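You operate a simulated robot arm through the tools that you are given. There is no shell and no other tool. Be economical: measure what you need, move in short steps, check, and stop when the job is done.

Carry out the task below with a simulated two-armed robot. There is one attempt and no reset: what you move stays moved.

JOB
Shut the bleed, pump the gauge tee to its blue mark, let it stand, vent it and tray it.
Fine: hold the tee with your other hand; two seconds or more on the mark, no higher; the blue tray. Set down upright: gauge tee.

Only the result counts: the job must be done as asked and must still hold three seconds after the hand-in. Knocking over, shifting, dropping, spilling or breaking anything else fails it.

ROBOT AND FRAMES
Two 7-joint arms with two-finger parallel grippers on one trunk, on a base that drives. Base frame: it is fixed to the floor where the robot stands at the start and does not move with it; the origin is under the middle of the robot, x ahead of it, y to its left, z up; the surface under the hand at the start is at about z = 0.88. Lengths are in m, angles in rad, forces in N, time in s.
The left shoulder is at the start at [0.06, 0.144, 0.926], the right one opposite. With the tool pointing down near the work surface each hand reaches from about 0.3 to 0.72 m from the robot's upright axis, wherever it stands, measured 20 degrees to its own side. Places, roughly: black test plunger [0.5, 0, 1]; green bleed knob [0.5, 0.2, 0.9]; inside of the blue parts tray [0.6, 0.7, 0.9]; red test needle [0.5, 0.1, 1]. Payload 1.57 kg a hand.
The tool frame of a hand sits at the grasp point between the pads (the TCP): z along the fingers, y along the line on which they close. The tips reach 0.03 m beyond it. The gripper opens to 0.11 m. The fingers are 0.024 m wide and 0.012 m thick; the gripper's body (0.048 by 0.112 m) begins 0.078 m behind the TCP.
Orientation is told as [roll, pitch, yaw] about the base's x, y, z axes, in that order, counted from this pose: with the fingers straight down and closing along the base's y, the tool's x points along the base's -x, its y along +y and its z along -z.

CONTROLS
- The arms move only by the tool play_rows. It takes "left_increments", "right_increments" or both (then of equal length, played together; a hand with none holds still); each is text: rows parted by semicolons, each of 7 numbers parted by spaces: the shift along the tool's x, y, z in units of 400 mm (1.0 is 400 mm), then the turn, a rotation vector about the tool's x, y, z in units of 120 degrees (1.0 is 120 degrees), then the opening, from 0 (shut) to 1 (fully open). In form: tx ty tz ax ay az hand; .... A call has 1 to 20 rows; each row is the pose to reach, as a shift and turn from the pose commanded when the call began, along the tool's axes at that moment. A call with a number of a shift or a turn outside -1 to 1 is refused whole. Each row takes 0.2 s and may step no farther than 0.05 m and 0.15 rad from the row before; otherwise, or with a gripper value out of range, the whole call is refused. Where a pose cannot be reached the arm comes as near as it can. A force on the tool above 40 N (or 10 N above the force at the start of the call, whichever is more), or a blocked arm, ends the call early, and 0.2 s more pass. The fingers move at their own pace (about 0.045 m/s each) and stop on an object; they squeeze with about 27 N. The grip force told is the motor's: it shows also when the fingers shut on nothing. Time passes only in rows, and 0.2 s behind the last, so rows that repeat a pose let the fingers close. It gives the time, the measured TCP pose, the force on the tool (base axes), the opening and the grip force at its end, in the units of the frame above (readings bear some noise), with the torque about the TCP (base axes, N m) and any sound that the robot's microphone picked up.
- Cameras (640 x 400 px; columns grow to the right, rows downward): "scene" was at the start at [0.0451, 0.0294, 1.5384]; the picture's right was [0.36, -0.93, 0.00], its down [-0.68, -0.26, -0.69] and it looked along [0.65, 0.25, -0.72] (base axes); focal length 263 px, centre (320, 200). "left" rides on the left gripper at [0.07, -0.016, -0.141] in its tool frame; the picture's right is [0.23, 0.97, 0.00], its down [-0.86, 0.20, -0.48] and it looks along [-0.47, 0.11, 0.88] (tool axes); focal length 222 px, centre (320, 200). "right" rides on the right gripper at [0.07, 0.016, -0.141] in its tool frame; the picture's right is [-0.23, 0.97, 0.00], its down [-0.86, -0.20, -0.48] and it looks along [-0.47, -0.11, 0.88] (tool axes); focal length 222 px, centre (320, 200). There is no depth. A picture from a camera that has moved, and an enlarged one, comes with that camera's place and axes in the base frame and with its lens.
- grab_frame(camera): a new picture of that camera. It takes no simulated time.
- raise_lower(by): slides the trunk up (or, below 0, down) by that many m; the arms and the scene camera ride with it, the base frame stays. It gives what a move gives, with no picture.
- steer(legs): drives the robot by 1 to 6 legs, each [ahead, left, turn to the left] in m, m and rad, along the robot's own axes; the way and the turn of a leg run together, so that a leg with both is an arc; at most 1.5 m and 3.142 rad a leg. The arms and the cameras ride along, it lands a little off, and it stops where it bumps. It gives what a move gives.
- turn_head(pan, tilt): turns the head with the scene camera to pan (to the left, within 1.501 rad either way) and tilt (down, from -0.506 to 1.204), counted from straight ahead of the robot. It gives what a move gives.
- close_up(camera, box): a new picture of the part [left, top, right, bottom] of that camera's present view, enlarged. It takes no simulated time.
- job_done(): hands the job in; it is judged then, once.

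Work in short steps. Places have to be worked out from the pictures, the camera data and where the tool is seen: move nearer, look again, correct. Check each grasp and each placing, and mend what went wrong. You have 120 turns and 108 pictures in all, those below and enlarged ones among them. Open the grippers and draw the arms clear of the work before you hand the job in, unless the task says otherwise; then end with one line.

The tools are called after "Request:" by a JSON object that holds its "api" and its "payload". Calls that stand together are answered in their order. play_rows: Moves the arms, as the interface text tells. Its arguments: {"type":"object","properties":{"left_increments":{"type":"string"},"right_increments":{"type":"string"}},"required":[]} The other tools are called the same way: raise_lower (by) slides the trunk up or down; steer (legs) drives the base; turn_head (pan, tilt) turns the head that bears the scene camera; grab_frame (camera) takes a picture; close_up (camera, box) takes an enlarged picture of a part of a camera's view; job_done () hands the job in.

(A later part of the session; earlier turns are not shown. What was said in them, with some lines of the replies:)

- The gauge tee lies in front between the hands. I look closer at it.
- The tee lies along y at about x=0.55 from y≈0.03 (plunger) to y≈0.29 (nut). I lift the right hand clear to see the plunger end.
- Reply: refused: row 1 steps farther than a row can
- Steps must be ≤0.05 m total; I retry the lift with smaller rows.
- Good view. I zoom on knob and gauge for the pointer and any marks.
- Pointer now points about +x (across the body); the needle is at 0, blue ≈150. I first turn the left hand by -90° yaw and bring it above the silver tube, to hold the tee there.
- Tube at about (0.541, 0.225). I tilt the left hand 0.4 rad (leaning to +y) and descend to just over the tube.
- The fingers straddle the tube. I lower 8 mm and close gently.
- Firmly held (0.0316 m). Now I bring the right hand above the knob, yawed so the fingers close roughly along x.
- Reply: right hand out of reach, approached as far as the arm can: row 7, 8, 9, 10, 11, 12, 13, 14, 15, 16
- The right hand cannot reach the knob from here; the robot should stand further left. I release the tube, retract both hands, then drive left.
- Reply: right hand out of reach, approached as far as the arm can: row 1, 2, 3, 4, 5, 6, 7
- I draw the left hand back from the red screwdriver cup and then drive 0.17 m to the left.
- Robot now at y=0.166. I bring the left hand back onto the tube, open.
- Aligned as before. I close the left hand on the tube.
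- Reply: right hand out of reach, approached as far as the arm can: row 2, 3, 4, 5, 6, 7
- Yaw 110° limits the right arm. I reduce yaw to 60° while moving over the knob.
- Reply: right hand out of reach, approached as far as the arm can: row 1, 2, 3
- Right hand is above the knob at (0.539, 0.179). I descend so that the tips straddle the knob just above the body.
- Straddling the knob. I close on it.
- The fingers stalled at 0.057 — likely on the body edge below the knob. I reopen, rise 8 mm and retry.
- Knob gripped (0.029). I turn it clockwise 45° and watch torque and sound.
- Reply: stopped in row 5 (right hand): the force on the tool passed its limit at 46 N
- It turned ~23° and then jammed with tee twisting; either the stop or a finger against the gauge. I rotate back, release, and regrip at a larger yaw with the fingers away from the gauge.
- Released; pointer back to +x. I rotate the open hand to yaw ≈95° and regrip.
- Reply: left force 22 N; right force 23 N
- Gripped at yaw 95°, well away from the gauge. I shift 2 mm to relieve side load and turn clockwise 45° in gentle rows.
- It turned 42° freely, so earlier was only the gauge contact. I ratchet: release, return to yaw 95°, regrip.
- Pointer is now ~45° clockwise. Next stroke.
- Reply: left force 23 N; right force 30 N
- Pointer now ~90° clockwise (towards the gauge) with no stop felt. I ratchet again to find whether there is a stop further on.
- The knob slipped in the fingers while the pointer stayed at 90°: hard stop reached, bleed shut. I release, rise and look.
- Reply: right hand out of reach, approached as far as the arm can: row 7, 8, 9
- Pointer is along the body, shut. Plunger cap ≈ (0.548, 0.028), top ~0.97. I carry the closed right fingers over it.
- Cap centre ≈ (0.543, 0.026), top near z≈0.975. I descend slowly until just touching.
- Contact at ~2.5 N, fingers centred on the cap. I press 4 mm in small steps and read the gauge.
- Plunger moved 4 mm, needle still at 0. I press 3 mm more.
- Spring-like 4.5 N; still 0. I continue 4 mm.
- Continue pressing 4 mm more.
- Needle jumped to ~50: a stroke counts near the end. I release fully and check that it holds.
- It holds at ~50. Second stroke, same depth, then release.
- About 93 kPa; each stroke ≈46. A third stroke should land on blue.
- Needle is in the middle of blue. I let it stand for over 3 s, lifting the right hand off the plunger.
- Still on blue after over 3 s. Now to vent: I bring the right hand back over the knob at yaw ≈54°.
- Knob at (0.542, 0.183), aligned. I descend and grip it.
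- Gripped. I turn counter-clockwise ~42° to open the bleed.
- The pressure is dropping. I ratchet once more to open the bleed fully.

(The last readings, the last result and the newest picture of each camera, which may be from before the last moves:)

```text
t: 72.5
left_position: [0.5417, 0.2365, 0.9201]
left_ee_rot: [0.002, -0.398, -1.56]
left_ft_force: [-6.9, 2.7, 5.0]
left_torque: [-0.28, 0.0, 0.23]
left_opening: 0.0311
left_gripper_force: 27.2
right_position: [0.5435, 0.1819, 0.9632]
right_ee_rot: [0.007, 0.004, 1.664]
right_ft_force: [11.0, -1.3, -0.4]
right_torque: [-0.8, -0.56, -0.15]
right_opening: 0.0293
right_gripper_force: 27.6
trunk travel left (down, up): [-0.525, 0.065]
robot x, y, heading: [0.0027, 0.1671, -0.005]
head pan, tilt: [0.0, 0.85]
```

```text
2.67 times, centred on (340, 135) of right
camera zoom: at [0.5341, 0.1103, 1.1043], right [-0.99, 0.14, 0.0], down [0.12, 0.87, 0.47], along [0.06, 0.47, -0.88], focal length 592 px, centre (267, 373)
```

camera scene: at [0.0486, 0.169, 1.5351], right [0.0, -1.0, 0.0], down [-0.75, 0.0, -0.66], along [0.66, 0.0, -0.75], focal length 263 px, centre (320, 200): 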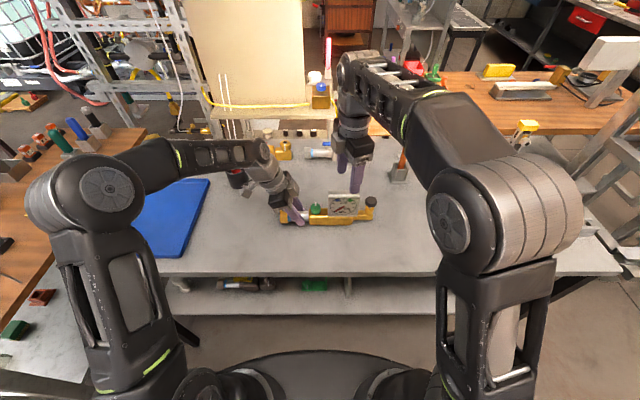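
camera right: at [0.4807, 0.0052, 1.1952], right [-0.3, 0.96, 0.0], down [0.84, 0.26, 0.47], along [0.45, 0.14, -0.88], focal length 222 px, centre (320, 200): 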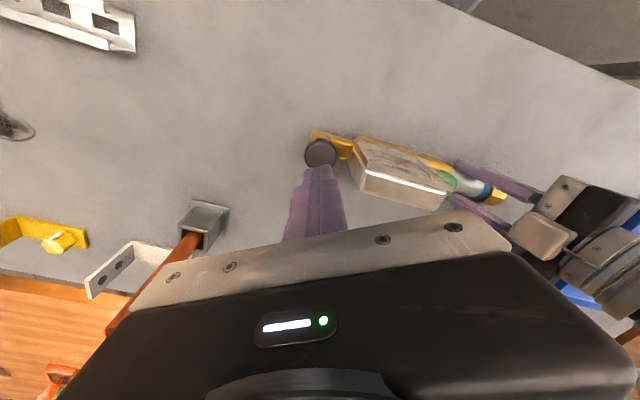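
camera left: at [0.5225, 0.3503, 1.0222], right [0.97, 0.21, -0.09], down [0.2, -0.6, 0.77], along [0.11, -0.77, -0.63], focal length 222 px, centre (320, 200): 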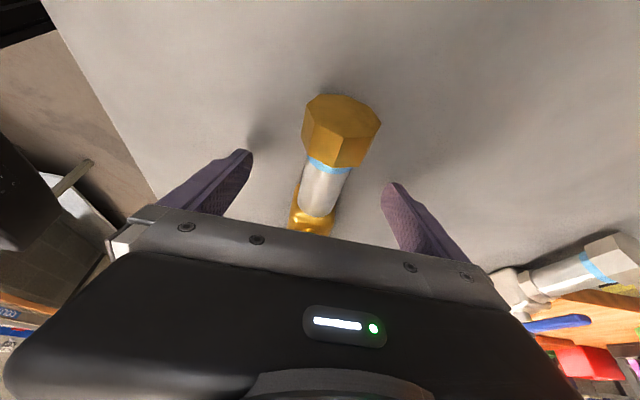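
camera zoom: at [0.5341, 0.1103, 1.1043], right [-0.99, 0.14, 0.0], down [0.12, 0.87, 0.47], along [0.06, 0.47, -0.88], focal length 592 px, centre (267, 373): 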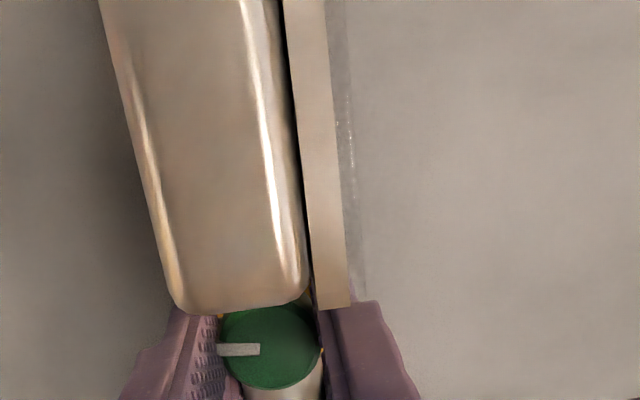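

Vented: needle at 0, bleed open. I release the knob and lift the right hand away.

Request:
{"api": "play_rows", "payload": {"right_increments": "0 0 0 0 0 0 0.3; 0 0 0 0 0 0 0.46; 0 0 0 0 0 0 0.46; 0 0 -0.06 0 0 0 0.46; 0 0 -0.12 0 0 0 0.46; 0 0 -0.18 0 0 0 0.46; 0 0 -0.24 0 0 0 0.46; 0.06 0 -0.24 0 0 0 0.46; 0.12 0 -0.24 0 0 0 0.46; 0.2 0 -0.24 0 0 0 0.46; 0.3 0 -0.24 0 0 0 0.46; 0.4 0 -0.24 0 0 0 0.46; 0.5 0 -0.24 0 0 0 0.46"}}

Request:
{"api": "play_rows", "payload": {"left_increments": "0.01 0 -0.022 0 0 0 0; 0.02 0 -0.046 0 0 0 0; 0.02 0 -0.046 0 0 0 0; 0.02 0 -0.046 0 0 0 0"}}

Request:
{"api": "close_up", "payload": {"camera": "scene", "box": [256, 160, 384, 240]}}

```text
t: 75.3
left_position: [0.5422, 0.2347, 0.9197]
left_ee_rot: [0.003, -0.398, -1.558]
left_ft_force: [0.9, -0.8, -0.1]
left_torque: [0.45, 0.06, 0.3]
left_opening: 0.0314
left_gripper_force: 27.5
right_position: [0.5596, -0.0185, 1.0599]
right_ee_rot: [0.006, 0.001, 1.66]
right_ft_force: [0.0, -0.5, -0.4]
right_torque: [0.0, 0.01, -0.03]
right_opening: 0.0503
right_gripper_force: 0.1
right hand out of reach, approached as far as the arm can: row 7
trunk travel left (down, up): [-0.525, 0.065]
robot x, y, heading: [0.0013, 0.1691, 0.002]
head pan, tilt: [0.0, 0.85]
```

```text
t: 76.3
left_position: [0.5431, 0.2502, 0.9324]
left_ee_rot: [0.003, -0.4, -1.558]
left_ft_force: [0.8, 0.3, -4.7]
left_torque: [0.4, -0.06, 0.32]
left_opening: 0.0313
left_gripper_force: 27.2
right_position: [0.5599, -0.0177, 1.0592]
right_ee_rot: [0.007, 0.001, 1.662]
right_ft_force: [0.4, -0.6, 0.1]
right_torque: [0.02, -0.01, -0.02]
right_opening: 0.0504
right_gripper_force: 0.1
trunk travel left (down, up): [-0.525, 0.065]
robot x, y, heading: [0.0011, 0.1659, -0.006]
head pan, tilt: [0.0, 0.85]
```

```text
5.00 times, centred on (320, 200) of scene
camera zoom: at [0.049, 0.1691, 1.5351], right [0.0, -1.0, 0.0], down [-0.75, 0.0, -0.66], along [0.66, 0.0, -0.75], focal length 1314 px, centre (320, 200)
```

zoom: 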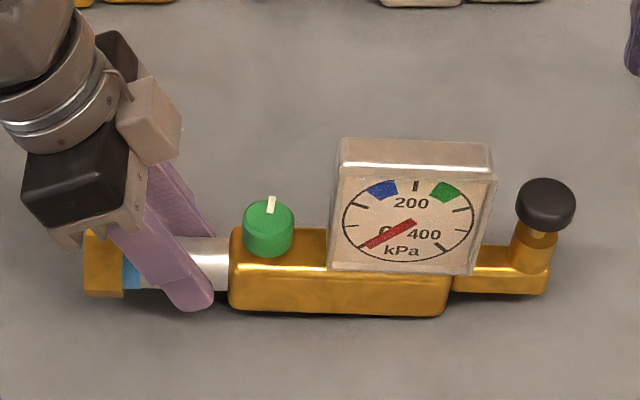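

It moved partly sideways, lifted about 13 mm at the left. I lift straight up 30 mm more and see whether it droops.

Request:
{"api": "play_rows", "payload": {"left_increments": "-0.007 0 -0.017 0 0 0 0; -0.015 0 -0.035 0 0 0 0; -0.022 0 -0.052 0 0 0 0; -0.029 0 -0.069 0 0 0 0; -0.029 0 -0.069 0 0 0 0; -0.029 0 -0.069 0 0 0 0"}}

Request:
{"api": "close_up", "payload": {"camera": "scene", "box": [256, 160, 384, 240]}}

```text
t: 77.7
left_position: [0.5418, 0.2491, 0.9624]
left_ee_rot: [0.004, -0.399, -1.559]
left_ft_force: [-0.5, -0.6, -7.0]
left_torque: [0.85, 0.28, -0.72]
left_opening: 0.0312
left_gripper_force: 27.0
right_position: [0.5592, -0.0198, 1.0595]
right_ee_rot: [0.007, 0.0, 1.662]
right_ft_force: [-0.5, -1.3, 0.1]
right_torque: [0.01, 0.0, 0.0]
right_opening: 0.0505
right_gripper_force: 0.1
trunk travel left (down, up): [-0.525, 0.065]
robot x, y, heading: [-0.0014, 0.1709, -0.006]
head pan, tilt: [0.0, 0.85]
```

```text
5.00 times, centred on (320, 200) of scene
camera zoom: at [0.0492, 0.169, 1.5351], right [0.0, -1.0, 0.0], down [-0.75, 0.0, -0.66], along [0.66, 0.0, -0.75], focal length 1314 px, centre (320, 200)
```

zoom: 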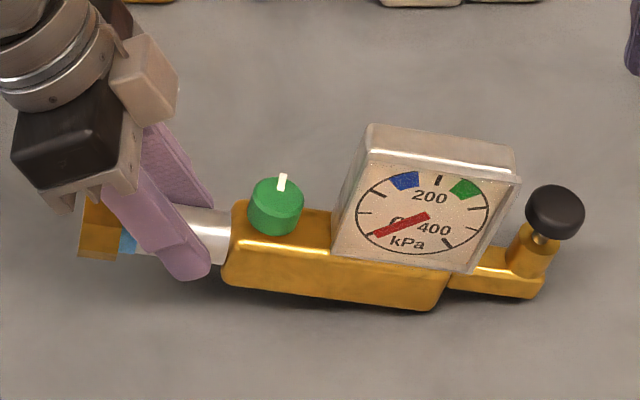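

It weighs ~7 N and droops held at the tube. I set it back down and will regrip the body under the knob, nearer its balance point.

Request:
{"api": "play_rows", "payload": {"left_increments": "0.007 0 0.016 0 0 0 0; 0.014 0 0.032 0 0 0 0; 0.021 0 0.049 0 0 0 0; 0.028 0 0.065 0 0 0 0; 0.034 0 0.081 0 0 0 0; 0.039 0 0.092 0 0 0 0; 0.04 0 0.096 0 0 0 0; 0.04 0 0.096 0 0 0 0; 0.04 0 0.096 0 0 0 0.15; 0.04 0 0.096 0 0 0 0.3; 0.04 0 0.096 0 0 0 0.5; 0.04 0 0.096 0 0 0 0.8; 0.04 0 0.096 0 0 0 1; 0.04 0 0.096 0 0 0 1"}}

Request:
{"api": "close_up", "payload": {"camera": "scene", "box": [256, 160, 384, 240]}}

```text
t: 80.7
left_position: [0.5424, 0.2511, 0.9225]
left_ee_rot: [0.003, -0.398, -1.558]
left_ft_force: [-0.2, -0.2, -0.5]
left_torque: [0.0, 0.0, -0.02]
left_opening: 0.1102
left_gripper_force: 0.1
right_position: [0.5589, -0.0183, 1.0601]
right_ee_rot: [0.007, 0.002, 1.661]
right_ft_force: [-0.2, -0.1, -0.2]
right_torque: [0.04, -0.03, 0.03]
right_opening: 0.0507
right_gripper_force: 0.2
trunk travel left (down, up): [-0.525, 0.065]
robot x, y, heading: [-0.0001, 0.1655, -0.007]
head pan, tilt: [0.0, 0.85]
```

```text
5.00 times, centred on (320, 200) of scene
camera zoom: at [0.0486, 0.169, 1.5351], right [0.0, -1.0, 0.0], down [-0.75, 0.0, -0.66], along [0.66, 0.0, -0.75], focal length 1314 px, centre (320, 200)
```

zoom: 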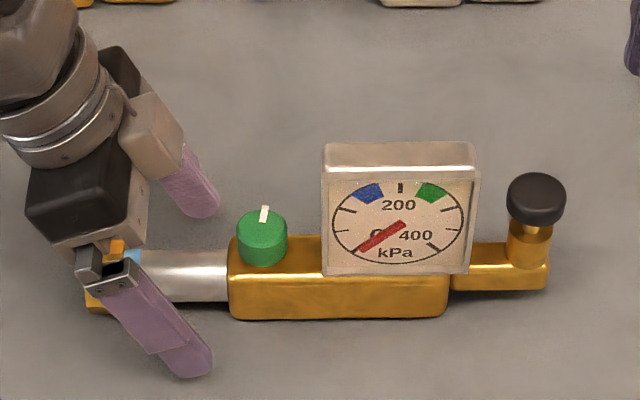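

Tee sits flat again, knob now at ≈(0.545, 0.203). I retract the left hand, straighten it to vertical and move above the knob.

Request:
{"api": "play_rows", "payload": {"left_increments": "0 0 -0.08 0 0 0 1; 0 0 -0.16 0 0 0 1; 0 0 -0.25 0 0 0 1; -0.066 0.001 -0.255 0 0.05 0 1; -0.132 0.002 -0.258 0 0.1 0 1; -0.198 0.003 -0.26 0 0.15 0 1; -0.263 0.004 -0.262 0 0.191 0 1; -0.263 0.004 -0.262 0 0.191 0 1"}}

Request:
{"api": "grab_frame", "payload": {"camera": "left"}}

Request:
{"api": "close_up", "payload": {"camera": "scene", "box": [240, 140, 400, 240]}}

```text
t: 82.5
left_position: [0.545, 0.1944, 1.0598]
left_ee_rot: [0.004, -0.001, -1.558]
left_ft_force: [0.3, 0.8, 0.3]
left_torque: [-0.05, 0.02, -0.05]
left_opening: 0.1101
left_gripper_force: 0.0
right_position: [0.5596, -0.0155, 1.0598]
right_ee_rot: [0.007, 0.0, 1.661]
right_ft_force: [-0.5, -0.4, 0.4]
right_torque: [-0.01, 0.02, -0.01]
right_opening: 0.0506
right_gripper_force: 0.0
trunk travel left (down, up): [-0.525, 0.065]
robot x, y, heading: [0.0053, 0.1671, -0.003]
head pan, tilt: [0.0, 0.85]
```

```text
39 pictures are left
camera left: at [0.5269, 0.2638, 1.2015], right [0.97, 0.24, 0.0], down [0.21, -0.85, 0.48], along [0.12, -0.46, -0.88], focal length 222 px, centre (320, 200)
```

left: 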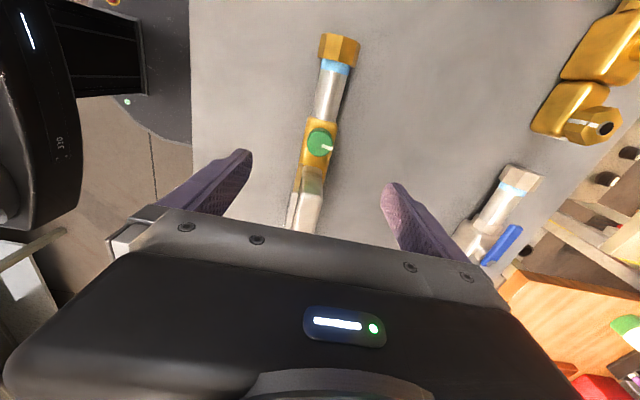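

```text
4.00 times, centred on (320, 190) of scene
camera zoom: at [0.049, 0.1702, 1.5351], right [0.0, -1.0, 0.0], down [-0.75, 0.0, -0.66], along [0.66, 0.0, -0.75], focal length 1052 px, centre (320, 240)
```

zoom: 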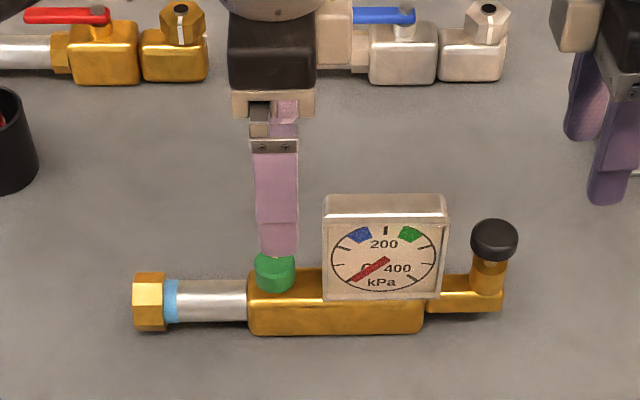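

Aligned over the body beneath the knob. I descend and close on the body sides.

Request:
{"api": "play_rows", "payload": {"left_increments": "0 -0.005 0.08 0 0 0 1; 0.004 -0.006 0.16 0 0 0 1; 0.004 -0.006 0.24 0 0 0 1; 0.004 -0.006 0.3 0 0 0 1; 0.004 -0.006 0.33 0 0 0 1; 0.004 -0.006 0.33 0 0 0 0.7; 0.004 -0.006 0.33 0 0 0 0.5; 0.004 -0.006 0.33 0 0 0 0.3; 0.004 -0.006 0.33 0 0 0 0.1; 0.004 -0.006 0.33 0 0 0 0; 0.004 -0.006 0.33 0 0 0 0; 0.004 -0.006 0.33 0 0 0 0"}}

Request:
{"api": "close_up", "payload": {"camera": "scene", "box": [256, 160, 384, 240]}}

```text
t: 85.1
left_position: [0.5425, 0.1967, 0.929]
left_ee_rot: [0.004, 0.002, -1.557]
left_ft_force: [2.6, -0.2, 3.7]
left_torque: [-0.01, 0.13, -0.02]
left_opening: 0.0398
left_gripper_force: 26.4
right_position: [0.5594, -0.0177, 1.0602]
right_ee_rot: [0.006, 0.002, 1.661]
right_ft_force: [-1.5, 0.8, 0.6]
right_torque: [-0.02, 0.02, -0.03]
right_opening: 0.0506
right_gripper_force: 0.0
trunk travel left (down, up): [-0.525, 0.065]
robot x, y, heading: [-0.0004, 0.1687, -0.004]
head pan, tilt: [0.0, 0.85]
```

```text
5.00 times, centred on (320, 200) of scene
camera zoom: at [0.0485, 0.169, 1.5351], right [0.0, -1.0, 0.0], down [-0.75, 0.0, -0.66], along [0.66, 0.0, -0.75], focal length 1314 px, centre (320, 200)
```

zoom: 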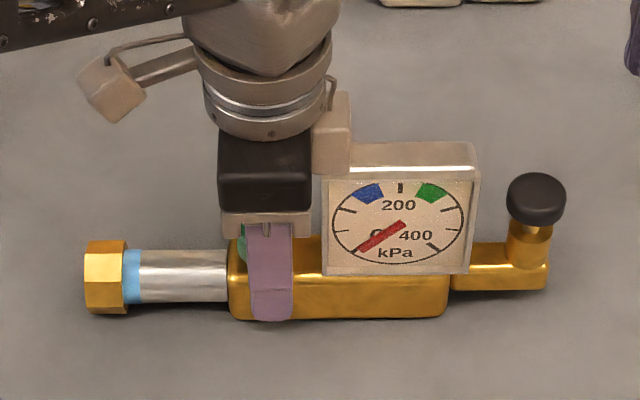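

Gripped on the body (0.0398). I lift 40 mm and check the tilt, and move the right hand further off.

Request:
{"api": "play_rows", "payload": {"left_increments": "0 0 -0.02 0 0 0 0; 0 0 -0.04 0 0 0 0; 0 0 -0.06 0 0 0 0; 0 0 -0.08 0 0 0 0; 0 0 -0.1 0 0 0 0; 0 0 -0.1 0 0 0 0", "right_increments": "0.03 0 0 0 0 0 0.5; 0.06 0 0 0 0 0 0.5; 0.1 0 0 0 0 0 0.5; 0.15 0 0 0 0 0 0.5; 0.2 0 0 0 0 0 0.5; 0.25 0 0 0 0 0 0.5"}}

Request:
{"api": "close_up", "payload": {"camera": "scene", "box": [256, 150, 384, 230]}}

```text
t: 86.5
left_position: [0.5433, 0.1957, 0.9687]
left_ee_rot: [0.002, 0.002, -1.557]
left_ft_force: [0.2, 1.5, -6.6]
left_torque: [0.3, 0.03, 0.0]
left_opening: 0.0398
left_gripper_force: 27.0
right_position: [0.5706, -0.1192, 1.0604]
right_ee_rot: [0.008, 0.003, 1.661]
right_ft_force: [0.1, -0.3, 0.0]
right_torque: [-0.02, 0.0, 0.03]
right_opening: 0.055
right_gripper_force: 0.1
trunk travel left (down, up): [-0.525, 0.065]
robot x, y, heading: [-0.0017, 0.1677, 0.001]
head pan, tilt: [0.0, 0.85]
```

```text
5.00 times, centred on (320, 190) of scene
camera zoom: at [0.0495, 0.1688, 1.535], right [0.0, -1.0, 0.0], down [-0.75, 0.0, -0.66], along [0.66, 0.0, -0.75], focal length 1314 px, centre (320, 250)
```

zoom: 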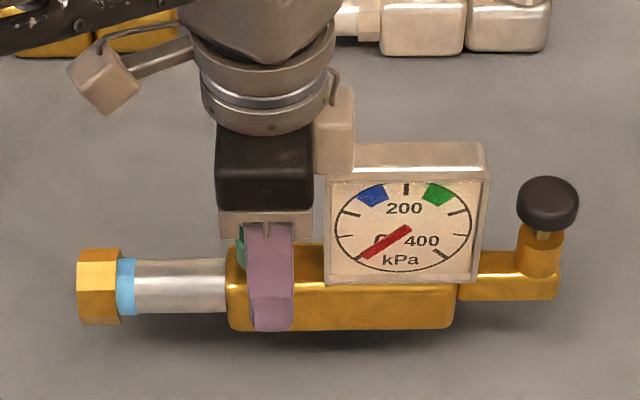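

Level and firm. I raise it a bit more and look left before driving.

Request:
{"api": "play_rows", "payload": {"left_increments": "0 0 -0.04 0 0 0 0; 0 0 -0.08 0 0 0 0; 0 0 -0.12 0 0 0 0; 0 0 -0.12 0 0 0 0"}}

Request:
{"api": "turn_head", "payload": {"pan": 0.7, "tilt": 0.85}}

Request:
{"api": "grab_frame", "payload": {"camera": "scene"}}

```text
t: 87.5
left_position: [0.5415, 0.1959, 1.0145]
left_ee_rot: [0.002, 0.002, -1.556]
left_ft_force: [-0.5, -0.8, -6.5]
left_torque: [0.3, -0.01, -0.02]
left_opening: 0.0398
left_gripper_force: 27.0
right_position: [0.5694, -0.118, 1.0596]
right_ee_rot: [0.007, 0.002, 1.662]
right_ft_force: [-0.1, 1.2, -0.5]
right_torque: [0.0, 0.03, 0.02]
right_opening: 0.0552
right_gripper_force: 0.0
trunk travel left (down, up): [-0.525, 0.065]
robot x, y, heading: [0.002, 0.1681, -0.003]
head pan, tilt: [0.0, 0.85]
```

```text
t: 88.6
left_position: [0.5426, 0.1961, 1.0143]
left_ee_rot: [0.004, 0.002, -1.556]
left_ft_force: [-0.8, -0.5, -7.4]
left_torque: [0.31, -0.02, 0.01]
left_opening: 0.0397
left_gripper_force: 26.6
right_position: [0.57, -0.1183, 1.0604]
right_ee_rot: [0.008, 0.0, 1.661]
right_ft_force: [-0.1, 0.2, -0.1]
right_torque: [0.0, 0.02, 0.01]
right_opening: 0.055
right_gripper_force: 0.0
trunk travel left (down, up): [-0.525, 0.065]
robot x, y, heading: [-0.0018, 0.1687, -0.004]
head pan, tilt: [0.7, 0.85]
```

```text
35 pictures are left
camera scene: at [0.031, 0.2193, 1.5351], right [0.64, -0.77, 0.0], down [-0.58, -0.48, -0.66], along [0.51, 0.42, -0.75], focal length 263 px, centre (320, 200)
```

scene: 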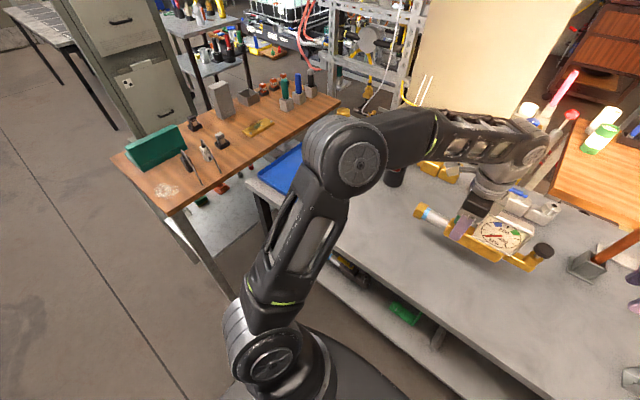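

Path to the left is clear (desk at y>1). I drive 0.3 m left with the tee raised.

Request:
{"api": "steer", "payload": {"legs": [[0, 0.15, 0], [0, 0.15, 0]]}}

Request:
{"api": "grab_frame", "payload": {"camera": "scene"}}

```text
t: 90.9
left_position: [0.5425, 0.4981, 1.0151]
left_ee_rot: [0.005, 0.003, -1.555]
left_ft_force: [-0.2, 0.1, -8.0]
left_torque: [0.27, 0.01, -0.01]
left_opening: 0.0397
left_gripper_force: 27.5
right_position: [0.571, 0.1836, 1.0608]
right_ee_rot: [0.006, 0.003, 1.665]
right_ft_force: [-0.1, 0.1, 0.4]
right_torque: [-0.03, -0.01, 0.01]
right_opening: 0.055
right_gripper_force: 0.0
trunk travel left (down, up): [-0.525, 0.065]
robot x, y, heading: [0.0033, 0.4702, -0.003]
head pan, tilt: [0.7, 0.85]
```

```text
34 pictures are left
camera scene: at [0.0314, 0.5199, 1.535], right [0.64, -0.76, 0.0], down [-0.57, -0.48, -0.66], along [0.5, 0.42, -0.75], focal length 263 px, centre (320, 200)
```

scene: 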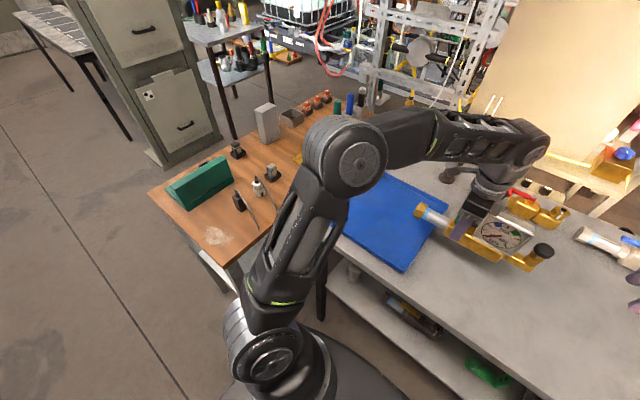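

Tray interior ≈ x 0.415–0.70, y 0.55–0.83. I move the tee over it first, then turn it 45° to lie diagonally.

Request:
{"api": "play_rows", "payload": {"left_increments": "0.067 -0.0015 0 0 0 0 0; 0.134 -0.003 0 0 0 0 0; 0.2 -0.0045 0 0 0 0 0; 0.268 -0.006 0 0 0 0 0; 0.335 -0.008 0 0 0 0 0; 0.4 -0.0095 0 0 0 0 0; 0.468 -0.011 0 0 0 0 0; 0.535 -0.0125 0 0 0 0 0; 0.535 -0.0125 0 0 0 -0.0535 0; 0.535 -0.0125 0 0 0 -0.107 0; 0.535 -0.0125 0 0 0 -0.16 0; 0.535 -0.0125 0 0 0 -0.214 0; 0.535 -0.0125 0 0 0 -0.268 0; 0.535 -0.0125 0 0 0 -0.32 0; 0.535 -0.0125 0 0 0 -0.375 0; 0.535 -0.0125 0 0 0 -0.375 0"}}

Request:
{"api": "grab_frame", "payload": {"camera": "scene"}}

Request:
{"api": "grab_frame", "payload": {"camera": "left"}}

```text
t: 94.3
left_position: [0.5329, 0.709, 1.0145]
left_ee_rot: [0.002, 0.001, -0.767]
left_ft_force: [-0.7, -1.0, -7.2]
left_torque: [0.2, 0.23, -0.03]
left_opening: 0.0399
left_gripper_force: 27.3
right_position: [0.5707, 0.1817, 1.0602]
right_ee_rot: [0.007, 0.001, 1.664]
right_ft_force: [-0.5, -1.0, 0.0]
right_torque: [-0.01, 0.02, 0.02]
right_opening: 0.0551
right_gripper_force: 0.1
trunk travel left (down, up): [-0.525, 0.065]
robot x, y, heading: [-0.0009, 0.4643, 0.001]
head pan, tilt: [0.7, 0.85]
```

```text
33 pictures are left
camera scene: at [0.0315, 0.5186, 1.5351], right [0.64, -0.76, 0.0], down [-0.58, -0.48, -0.66], along [0.5, 0.42, -0.75], focal length 263 px, centre (320, 200)
```

scene: 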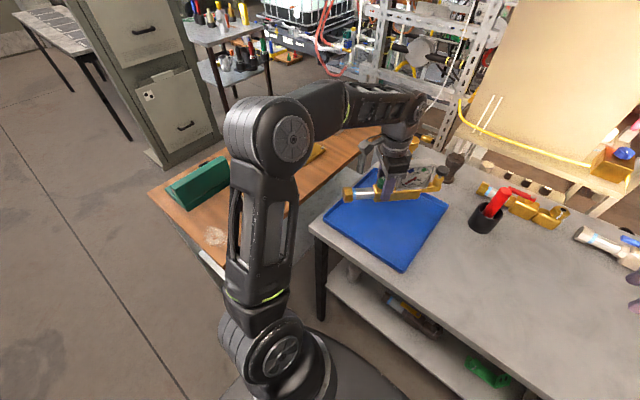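

```text
32 pictures are left
camera left: at [0.4725, 0.7464, 1.1559], right [0.51, 0.86, 0.0], down [0.75, -0.45, 0.48], along [0.41, -0.24, -0.88], focal length 222 px, centre (320, 200)
```

left: 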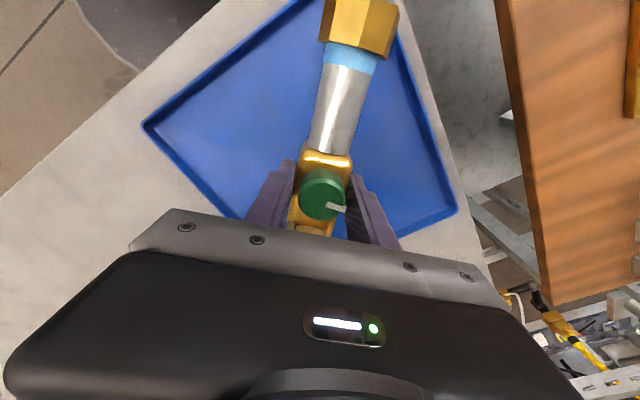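

Tee hangs diagonally within the tray with ~4 cm margins. I lower it to near the tray floor.

Request:
{"api": "play_rows", "payload": {"left_increments": "0 0 0.04 0 0 0 0; 0 0 0.08 0 0 0 0; 0 0 0.12 0 0 0 0; 0 0 0.15 0 0 0 0; 0 0 0.17 0 0 0 0; 0 0 0.185 0 0 0 0; 0 0 0.19 0 0 0 0"}}

Request:
{"api": "close_up", "payload": {"camera": "scene", "box": [310, 140, 470, 240]}}

```text
t: 95.9
left_position: [0.5343, 0.7117, 0.9385]
left_ee_rot: [0.004, -0.002, -0.768]
left_ft_force: [0.1, 0.9, -7.4]
left_torque: [0.23, 0.17, 0.01]
left_opening: 0.0396
left_gripper_force: 27.4
right_position: [0.5707, 0.1824, 1.0602]
right_ee_rot: [0.008, 0.001, 1.665]
right_ft_force: [0.9, -0.3, -0.5]
right_torque: [0.0, -0.02, -0.02]
right_opening: 0.0552
right_gripper_force: 0.0
trunk travel left (down, up): [-0.525, 0.065]
robot x, y, heading: [0.0012, 0.4665, -0.002]
head pan, tilt: [0.7, 0.85]
```

```text
4.00 times, centred on (390, 190) of scene
camera zoom: at [0.0315, 0.5186, 1.5351], right [0.64, -0.76, 0.0], down [-0.58, -0.48, -0.66], along [0.5, 0.42, -0.75], focal length 1052 px, centre (40, 240)
```

zoom: 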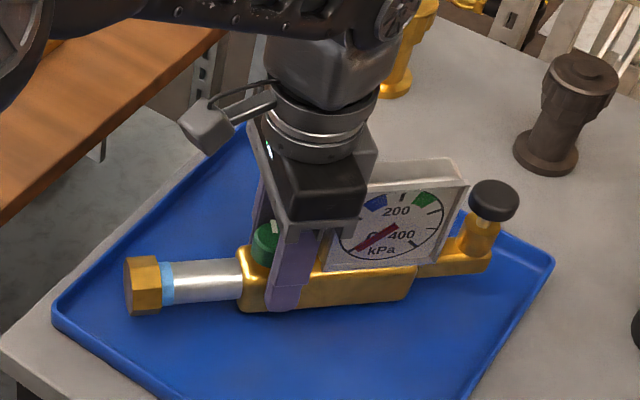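

Inside the tray, not yet touching. I lower in 2 mm steps until it bears.

Request:
{"api": "play_rows", "payload": {"left_increments": "0 0 0.004 0 0 0 0; 0 0 0.008 0 0 0 0; 0 0 0.012 0 0 0 0; 0 0 0.014 0 0 0 0"}}

```text
t: 96.9
left_position: [0.5343, 0.7095, 0.9332]
left_ee_rot: [0.004, 0.001, -0.77]
left_ft_force: [-0.4, 0.9, -7.2]
left_torque: [0.2, 0.19, -0.01]
left_opening: 0.0398
left_gripper_force: 26.6
right_position: [0.5711, 0.1812, 1.0609]
right_ee_rot: [0.008, 0.002, 1.664]
right_ft_force: [-0.1, 0.1, 0.7]
right_torque: [0.0, 0.02, 0.02]
right_opening: 0.0548
right_gripper_force: 0.0
trunk travel left (down, up): [-0.525, 0.065]
robot x, y, heading: [0.0024, 0.4654, 0.001]
head pan, tilt: [0.7, 0.85]
```

Still free-hanging at z=0.933; I continue.

Request:
{"api": "play_rows", "payload": {"left_increments": "0 0 0.003 0 0 0 0; 0 0 0.006 0 0 0 0; 0 0 0.009 0 0 0 0; 0 0 0.009 0 0 0 0"}}

```text
t: 97.9
left_position: [0.5348, 0.7095, 0.9312]
left_ee_rot: [0.008, -0.003, -0.769]
left_ft_force: [1.3, 0.7, 19.1]
left_torque: [0.02, 0.69, -0.05]
left_opening: 0.0394
left_gripper_force: 27.0
right_position: [0.5699, 0.1817, 1.0608]
right_ee_rot: [0.005, 0.002, 1.664]
right_ft_force: [-0.6, 0.6, 0.8]
right_torque: [0.02, 0.0, 0.0]
right_opening: 0.0551
right_gripper_force: 0.1
trunk travel left (down, up): [-0.525, 0.065]
robot x, y, heading: [-0.0014, 0.4678, -0.001]
head pan, tilt: [0.7, 0.85]
```

It bears on the floor. I relieve the load, open, and lift straight up.

Request:
{"api": "play_rows", "payload": {"left_increments": "0 0 -0.004 0 0 0 0; 0 0 -0.004 0 0 0 0.2; 0 0 -0.004 0 0 0 0.4; 0 0 -0.004 0 0 0 0.6; 0 0 -0.004 0 0 0 0.8; 0 0 -0.004 0 0 0 0.8; 0 0 -0.004 0 0 0 0.8; 0 0 -0.06 0 0 0 0.8; 0 0 -0.12 0 0 0 0.8; 0 0 -0.18 0 0 0 0.8; 0 0 -0.24 0 0 0 0.8; 0 0 -0.3 0 0 0 0.8; 0 0 -0.36 0 0 0 0.8"}}

Request:
{"api": "grab_frame", "payload": {"camera": "scene"}}

Request:
{"api": "grab_frame", "payload": {"camera": "left"}}

```text
t: 100.7
left_position: [0.5325, 0.7087, 1.0755]
left_ee_rot: [0.004, 0.001, -0.767]
left_ft_force: [0.6, 1.0, -0.3]
left_torque: [0.02, 0.0, 0.02]
left_opening: 0.0882
left_gripper_force: 0.1
right_position: [0.5719, 0.1821, 1.0603]
right_ee_rot: [0.006, 0.003, 1.666]
right_ft_force: [-0.4, 0.7, -0.2]
right_torque: [-0.02, 0.0, 0.0]
right_opening: 0.055
right_gripper_force: 0.0
trunk travel left (down, up): [-0.525, 0.065]
robot x, y, heading: [0.002, 0.4676, -0.002]
head pan, tilt: [0.7, 0.85]
```

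```text
30 pictures are left
camera scene: at [0.0306, 0.5182, 1.5351], right [0.64, -0.76, 0.0], down [-0.57, -0.48, -0.66], along [0.5, 0.43, -0.75], focal length 263 px, centre (320, 200)
```

scene: 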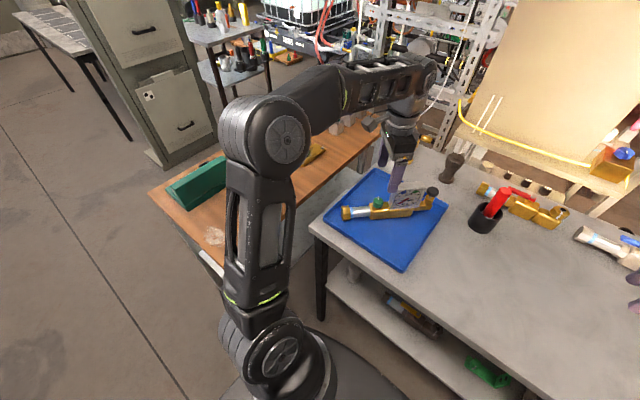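

```text
29 pictures are left
camera left: at [0.4719, 0.7457, 1.216], right [0.51, 0.86, 0.0], down [0.75, -0.45, 0.48], along [0.41, -0.24, -0.88], focal length 222 px, centre (320, 200)
```

left: 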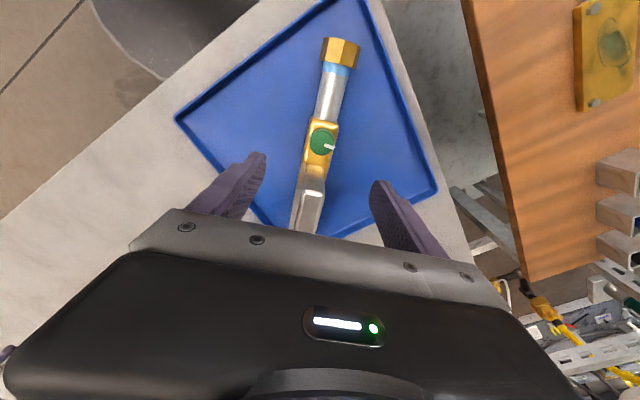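

Tee stands upright in the tray. I draw the left arm back, open both grippers and take a last look.

Request:
{"api": "play_rows", "payload": {"left_increments": "0 0 -0.06 0 0 0 0.9; 0.02 -0.06 -0.1 0 0 0 1; 0.045 -0.13 -0.12 0 0 0 1; 0.07 -0.2 -0.12 0 0 0 1; 0.09 -0.26 -0.12 0 0 0 1; 0.09 -0.26 -0.12 0 0 0 1", "right_increments": "0 0 0 0 0 0 0.6; 0 0 0 0 0 0 0.8; 0 0 0 0 0 0 1; 0 0 0 0 0 0 1; 0 0 0 0 0 0 1; 0 0 0 0 0 0 1"}}

Request:
{"api": "close_up", "payload": {"camera": "scene", "box": [310, 150, 470, 250]}}

```text
t: 102.1
left_position: [0.4343, 0.6599, 1.1215]
left_ee_rot: [0.005, 0.001, -0.768]
left_ft_force: [0.5, -0.9, -0.1]
left_torque: [0.02, 0.02, 0.01]
left_opening: 0.1099
left_gripper_force: 0.0
left hand out of reach, approached as far as the arm can: row 1, 2, 3
right_position: [0.5716, 0.1807, 1.0607]
right_ee_rot: [0.008, 0.001, 1.665]
right_ft_force: [-0.2, -0.7, -0.3]
right_torque: [0.03, -0.01, 0.01]
right_opening: 0.11
right_gripper_force: 0.0
trunk travel left (down, up): [-0.525, 0.065]
robot x, y, heading: [-0.0007, 0.4692, -0.002]
head pan, tilt: [0.7, 0.85]
```

```text
4.00 times, centred on (390, 200) of scene
camera zoom: at [0.0313, 0.5177, 1.5351], right [0.64, -0.76, 0.0], down [-0.57, -0.48, -0.66], along [0.5, 0.43, -0.75], focal length 1052 px, centre (40, 200)
```

zoom: 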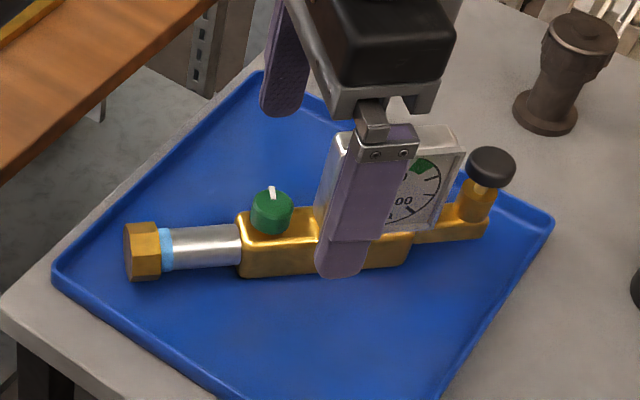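

The tee rests flat and upright fully inside the blue tray, vented, with both hands clear. I hand in.

Request:
{"api": "job_done", "payload": {}}

```text
The job is handed in.
```

The gauge tee was pumped to its blue mark with the bleed shut, held there for over 3 seconds, and vented back to zero. It now stands upright in the blue tray, with both hands open and clear; the bleed is left open.
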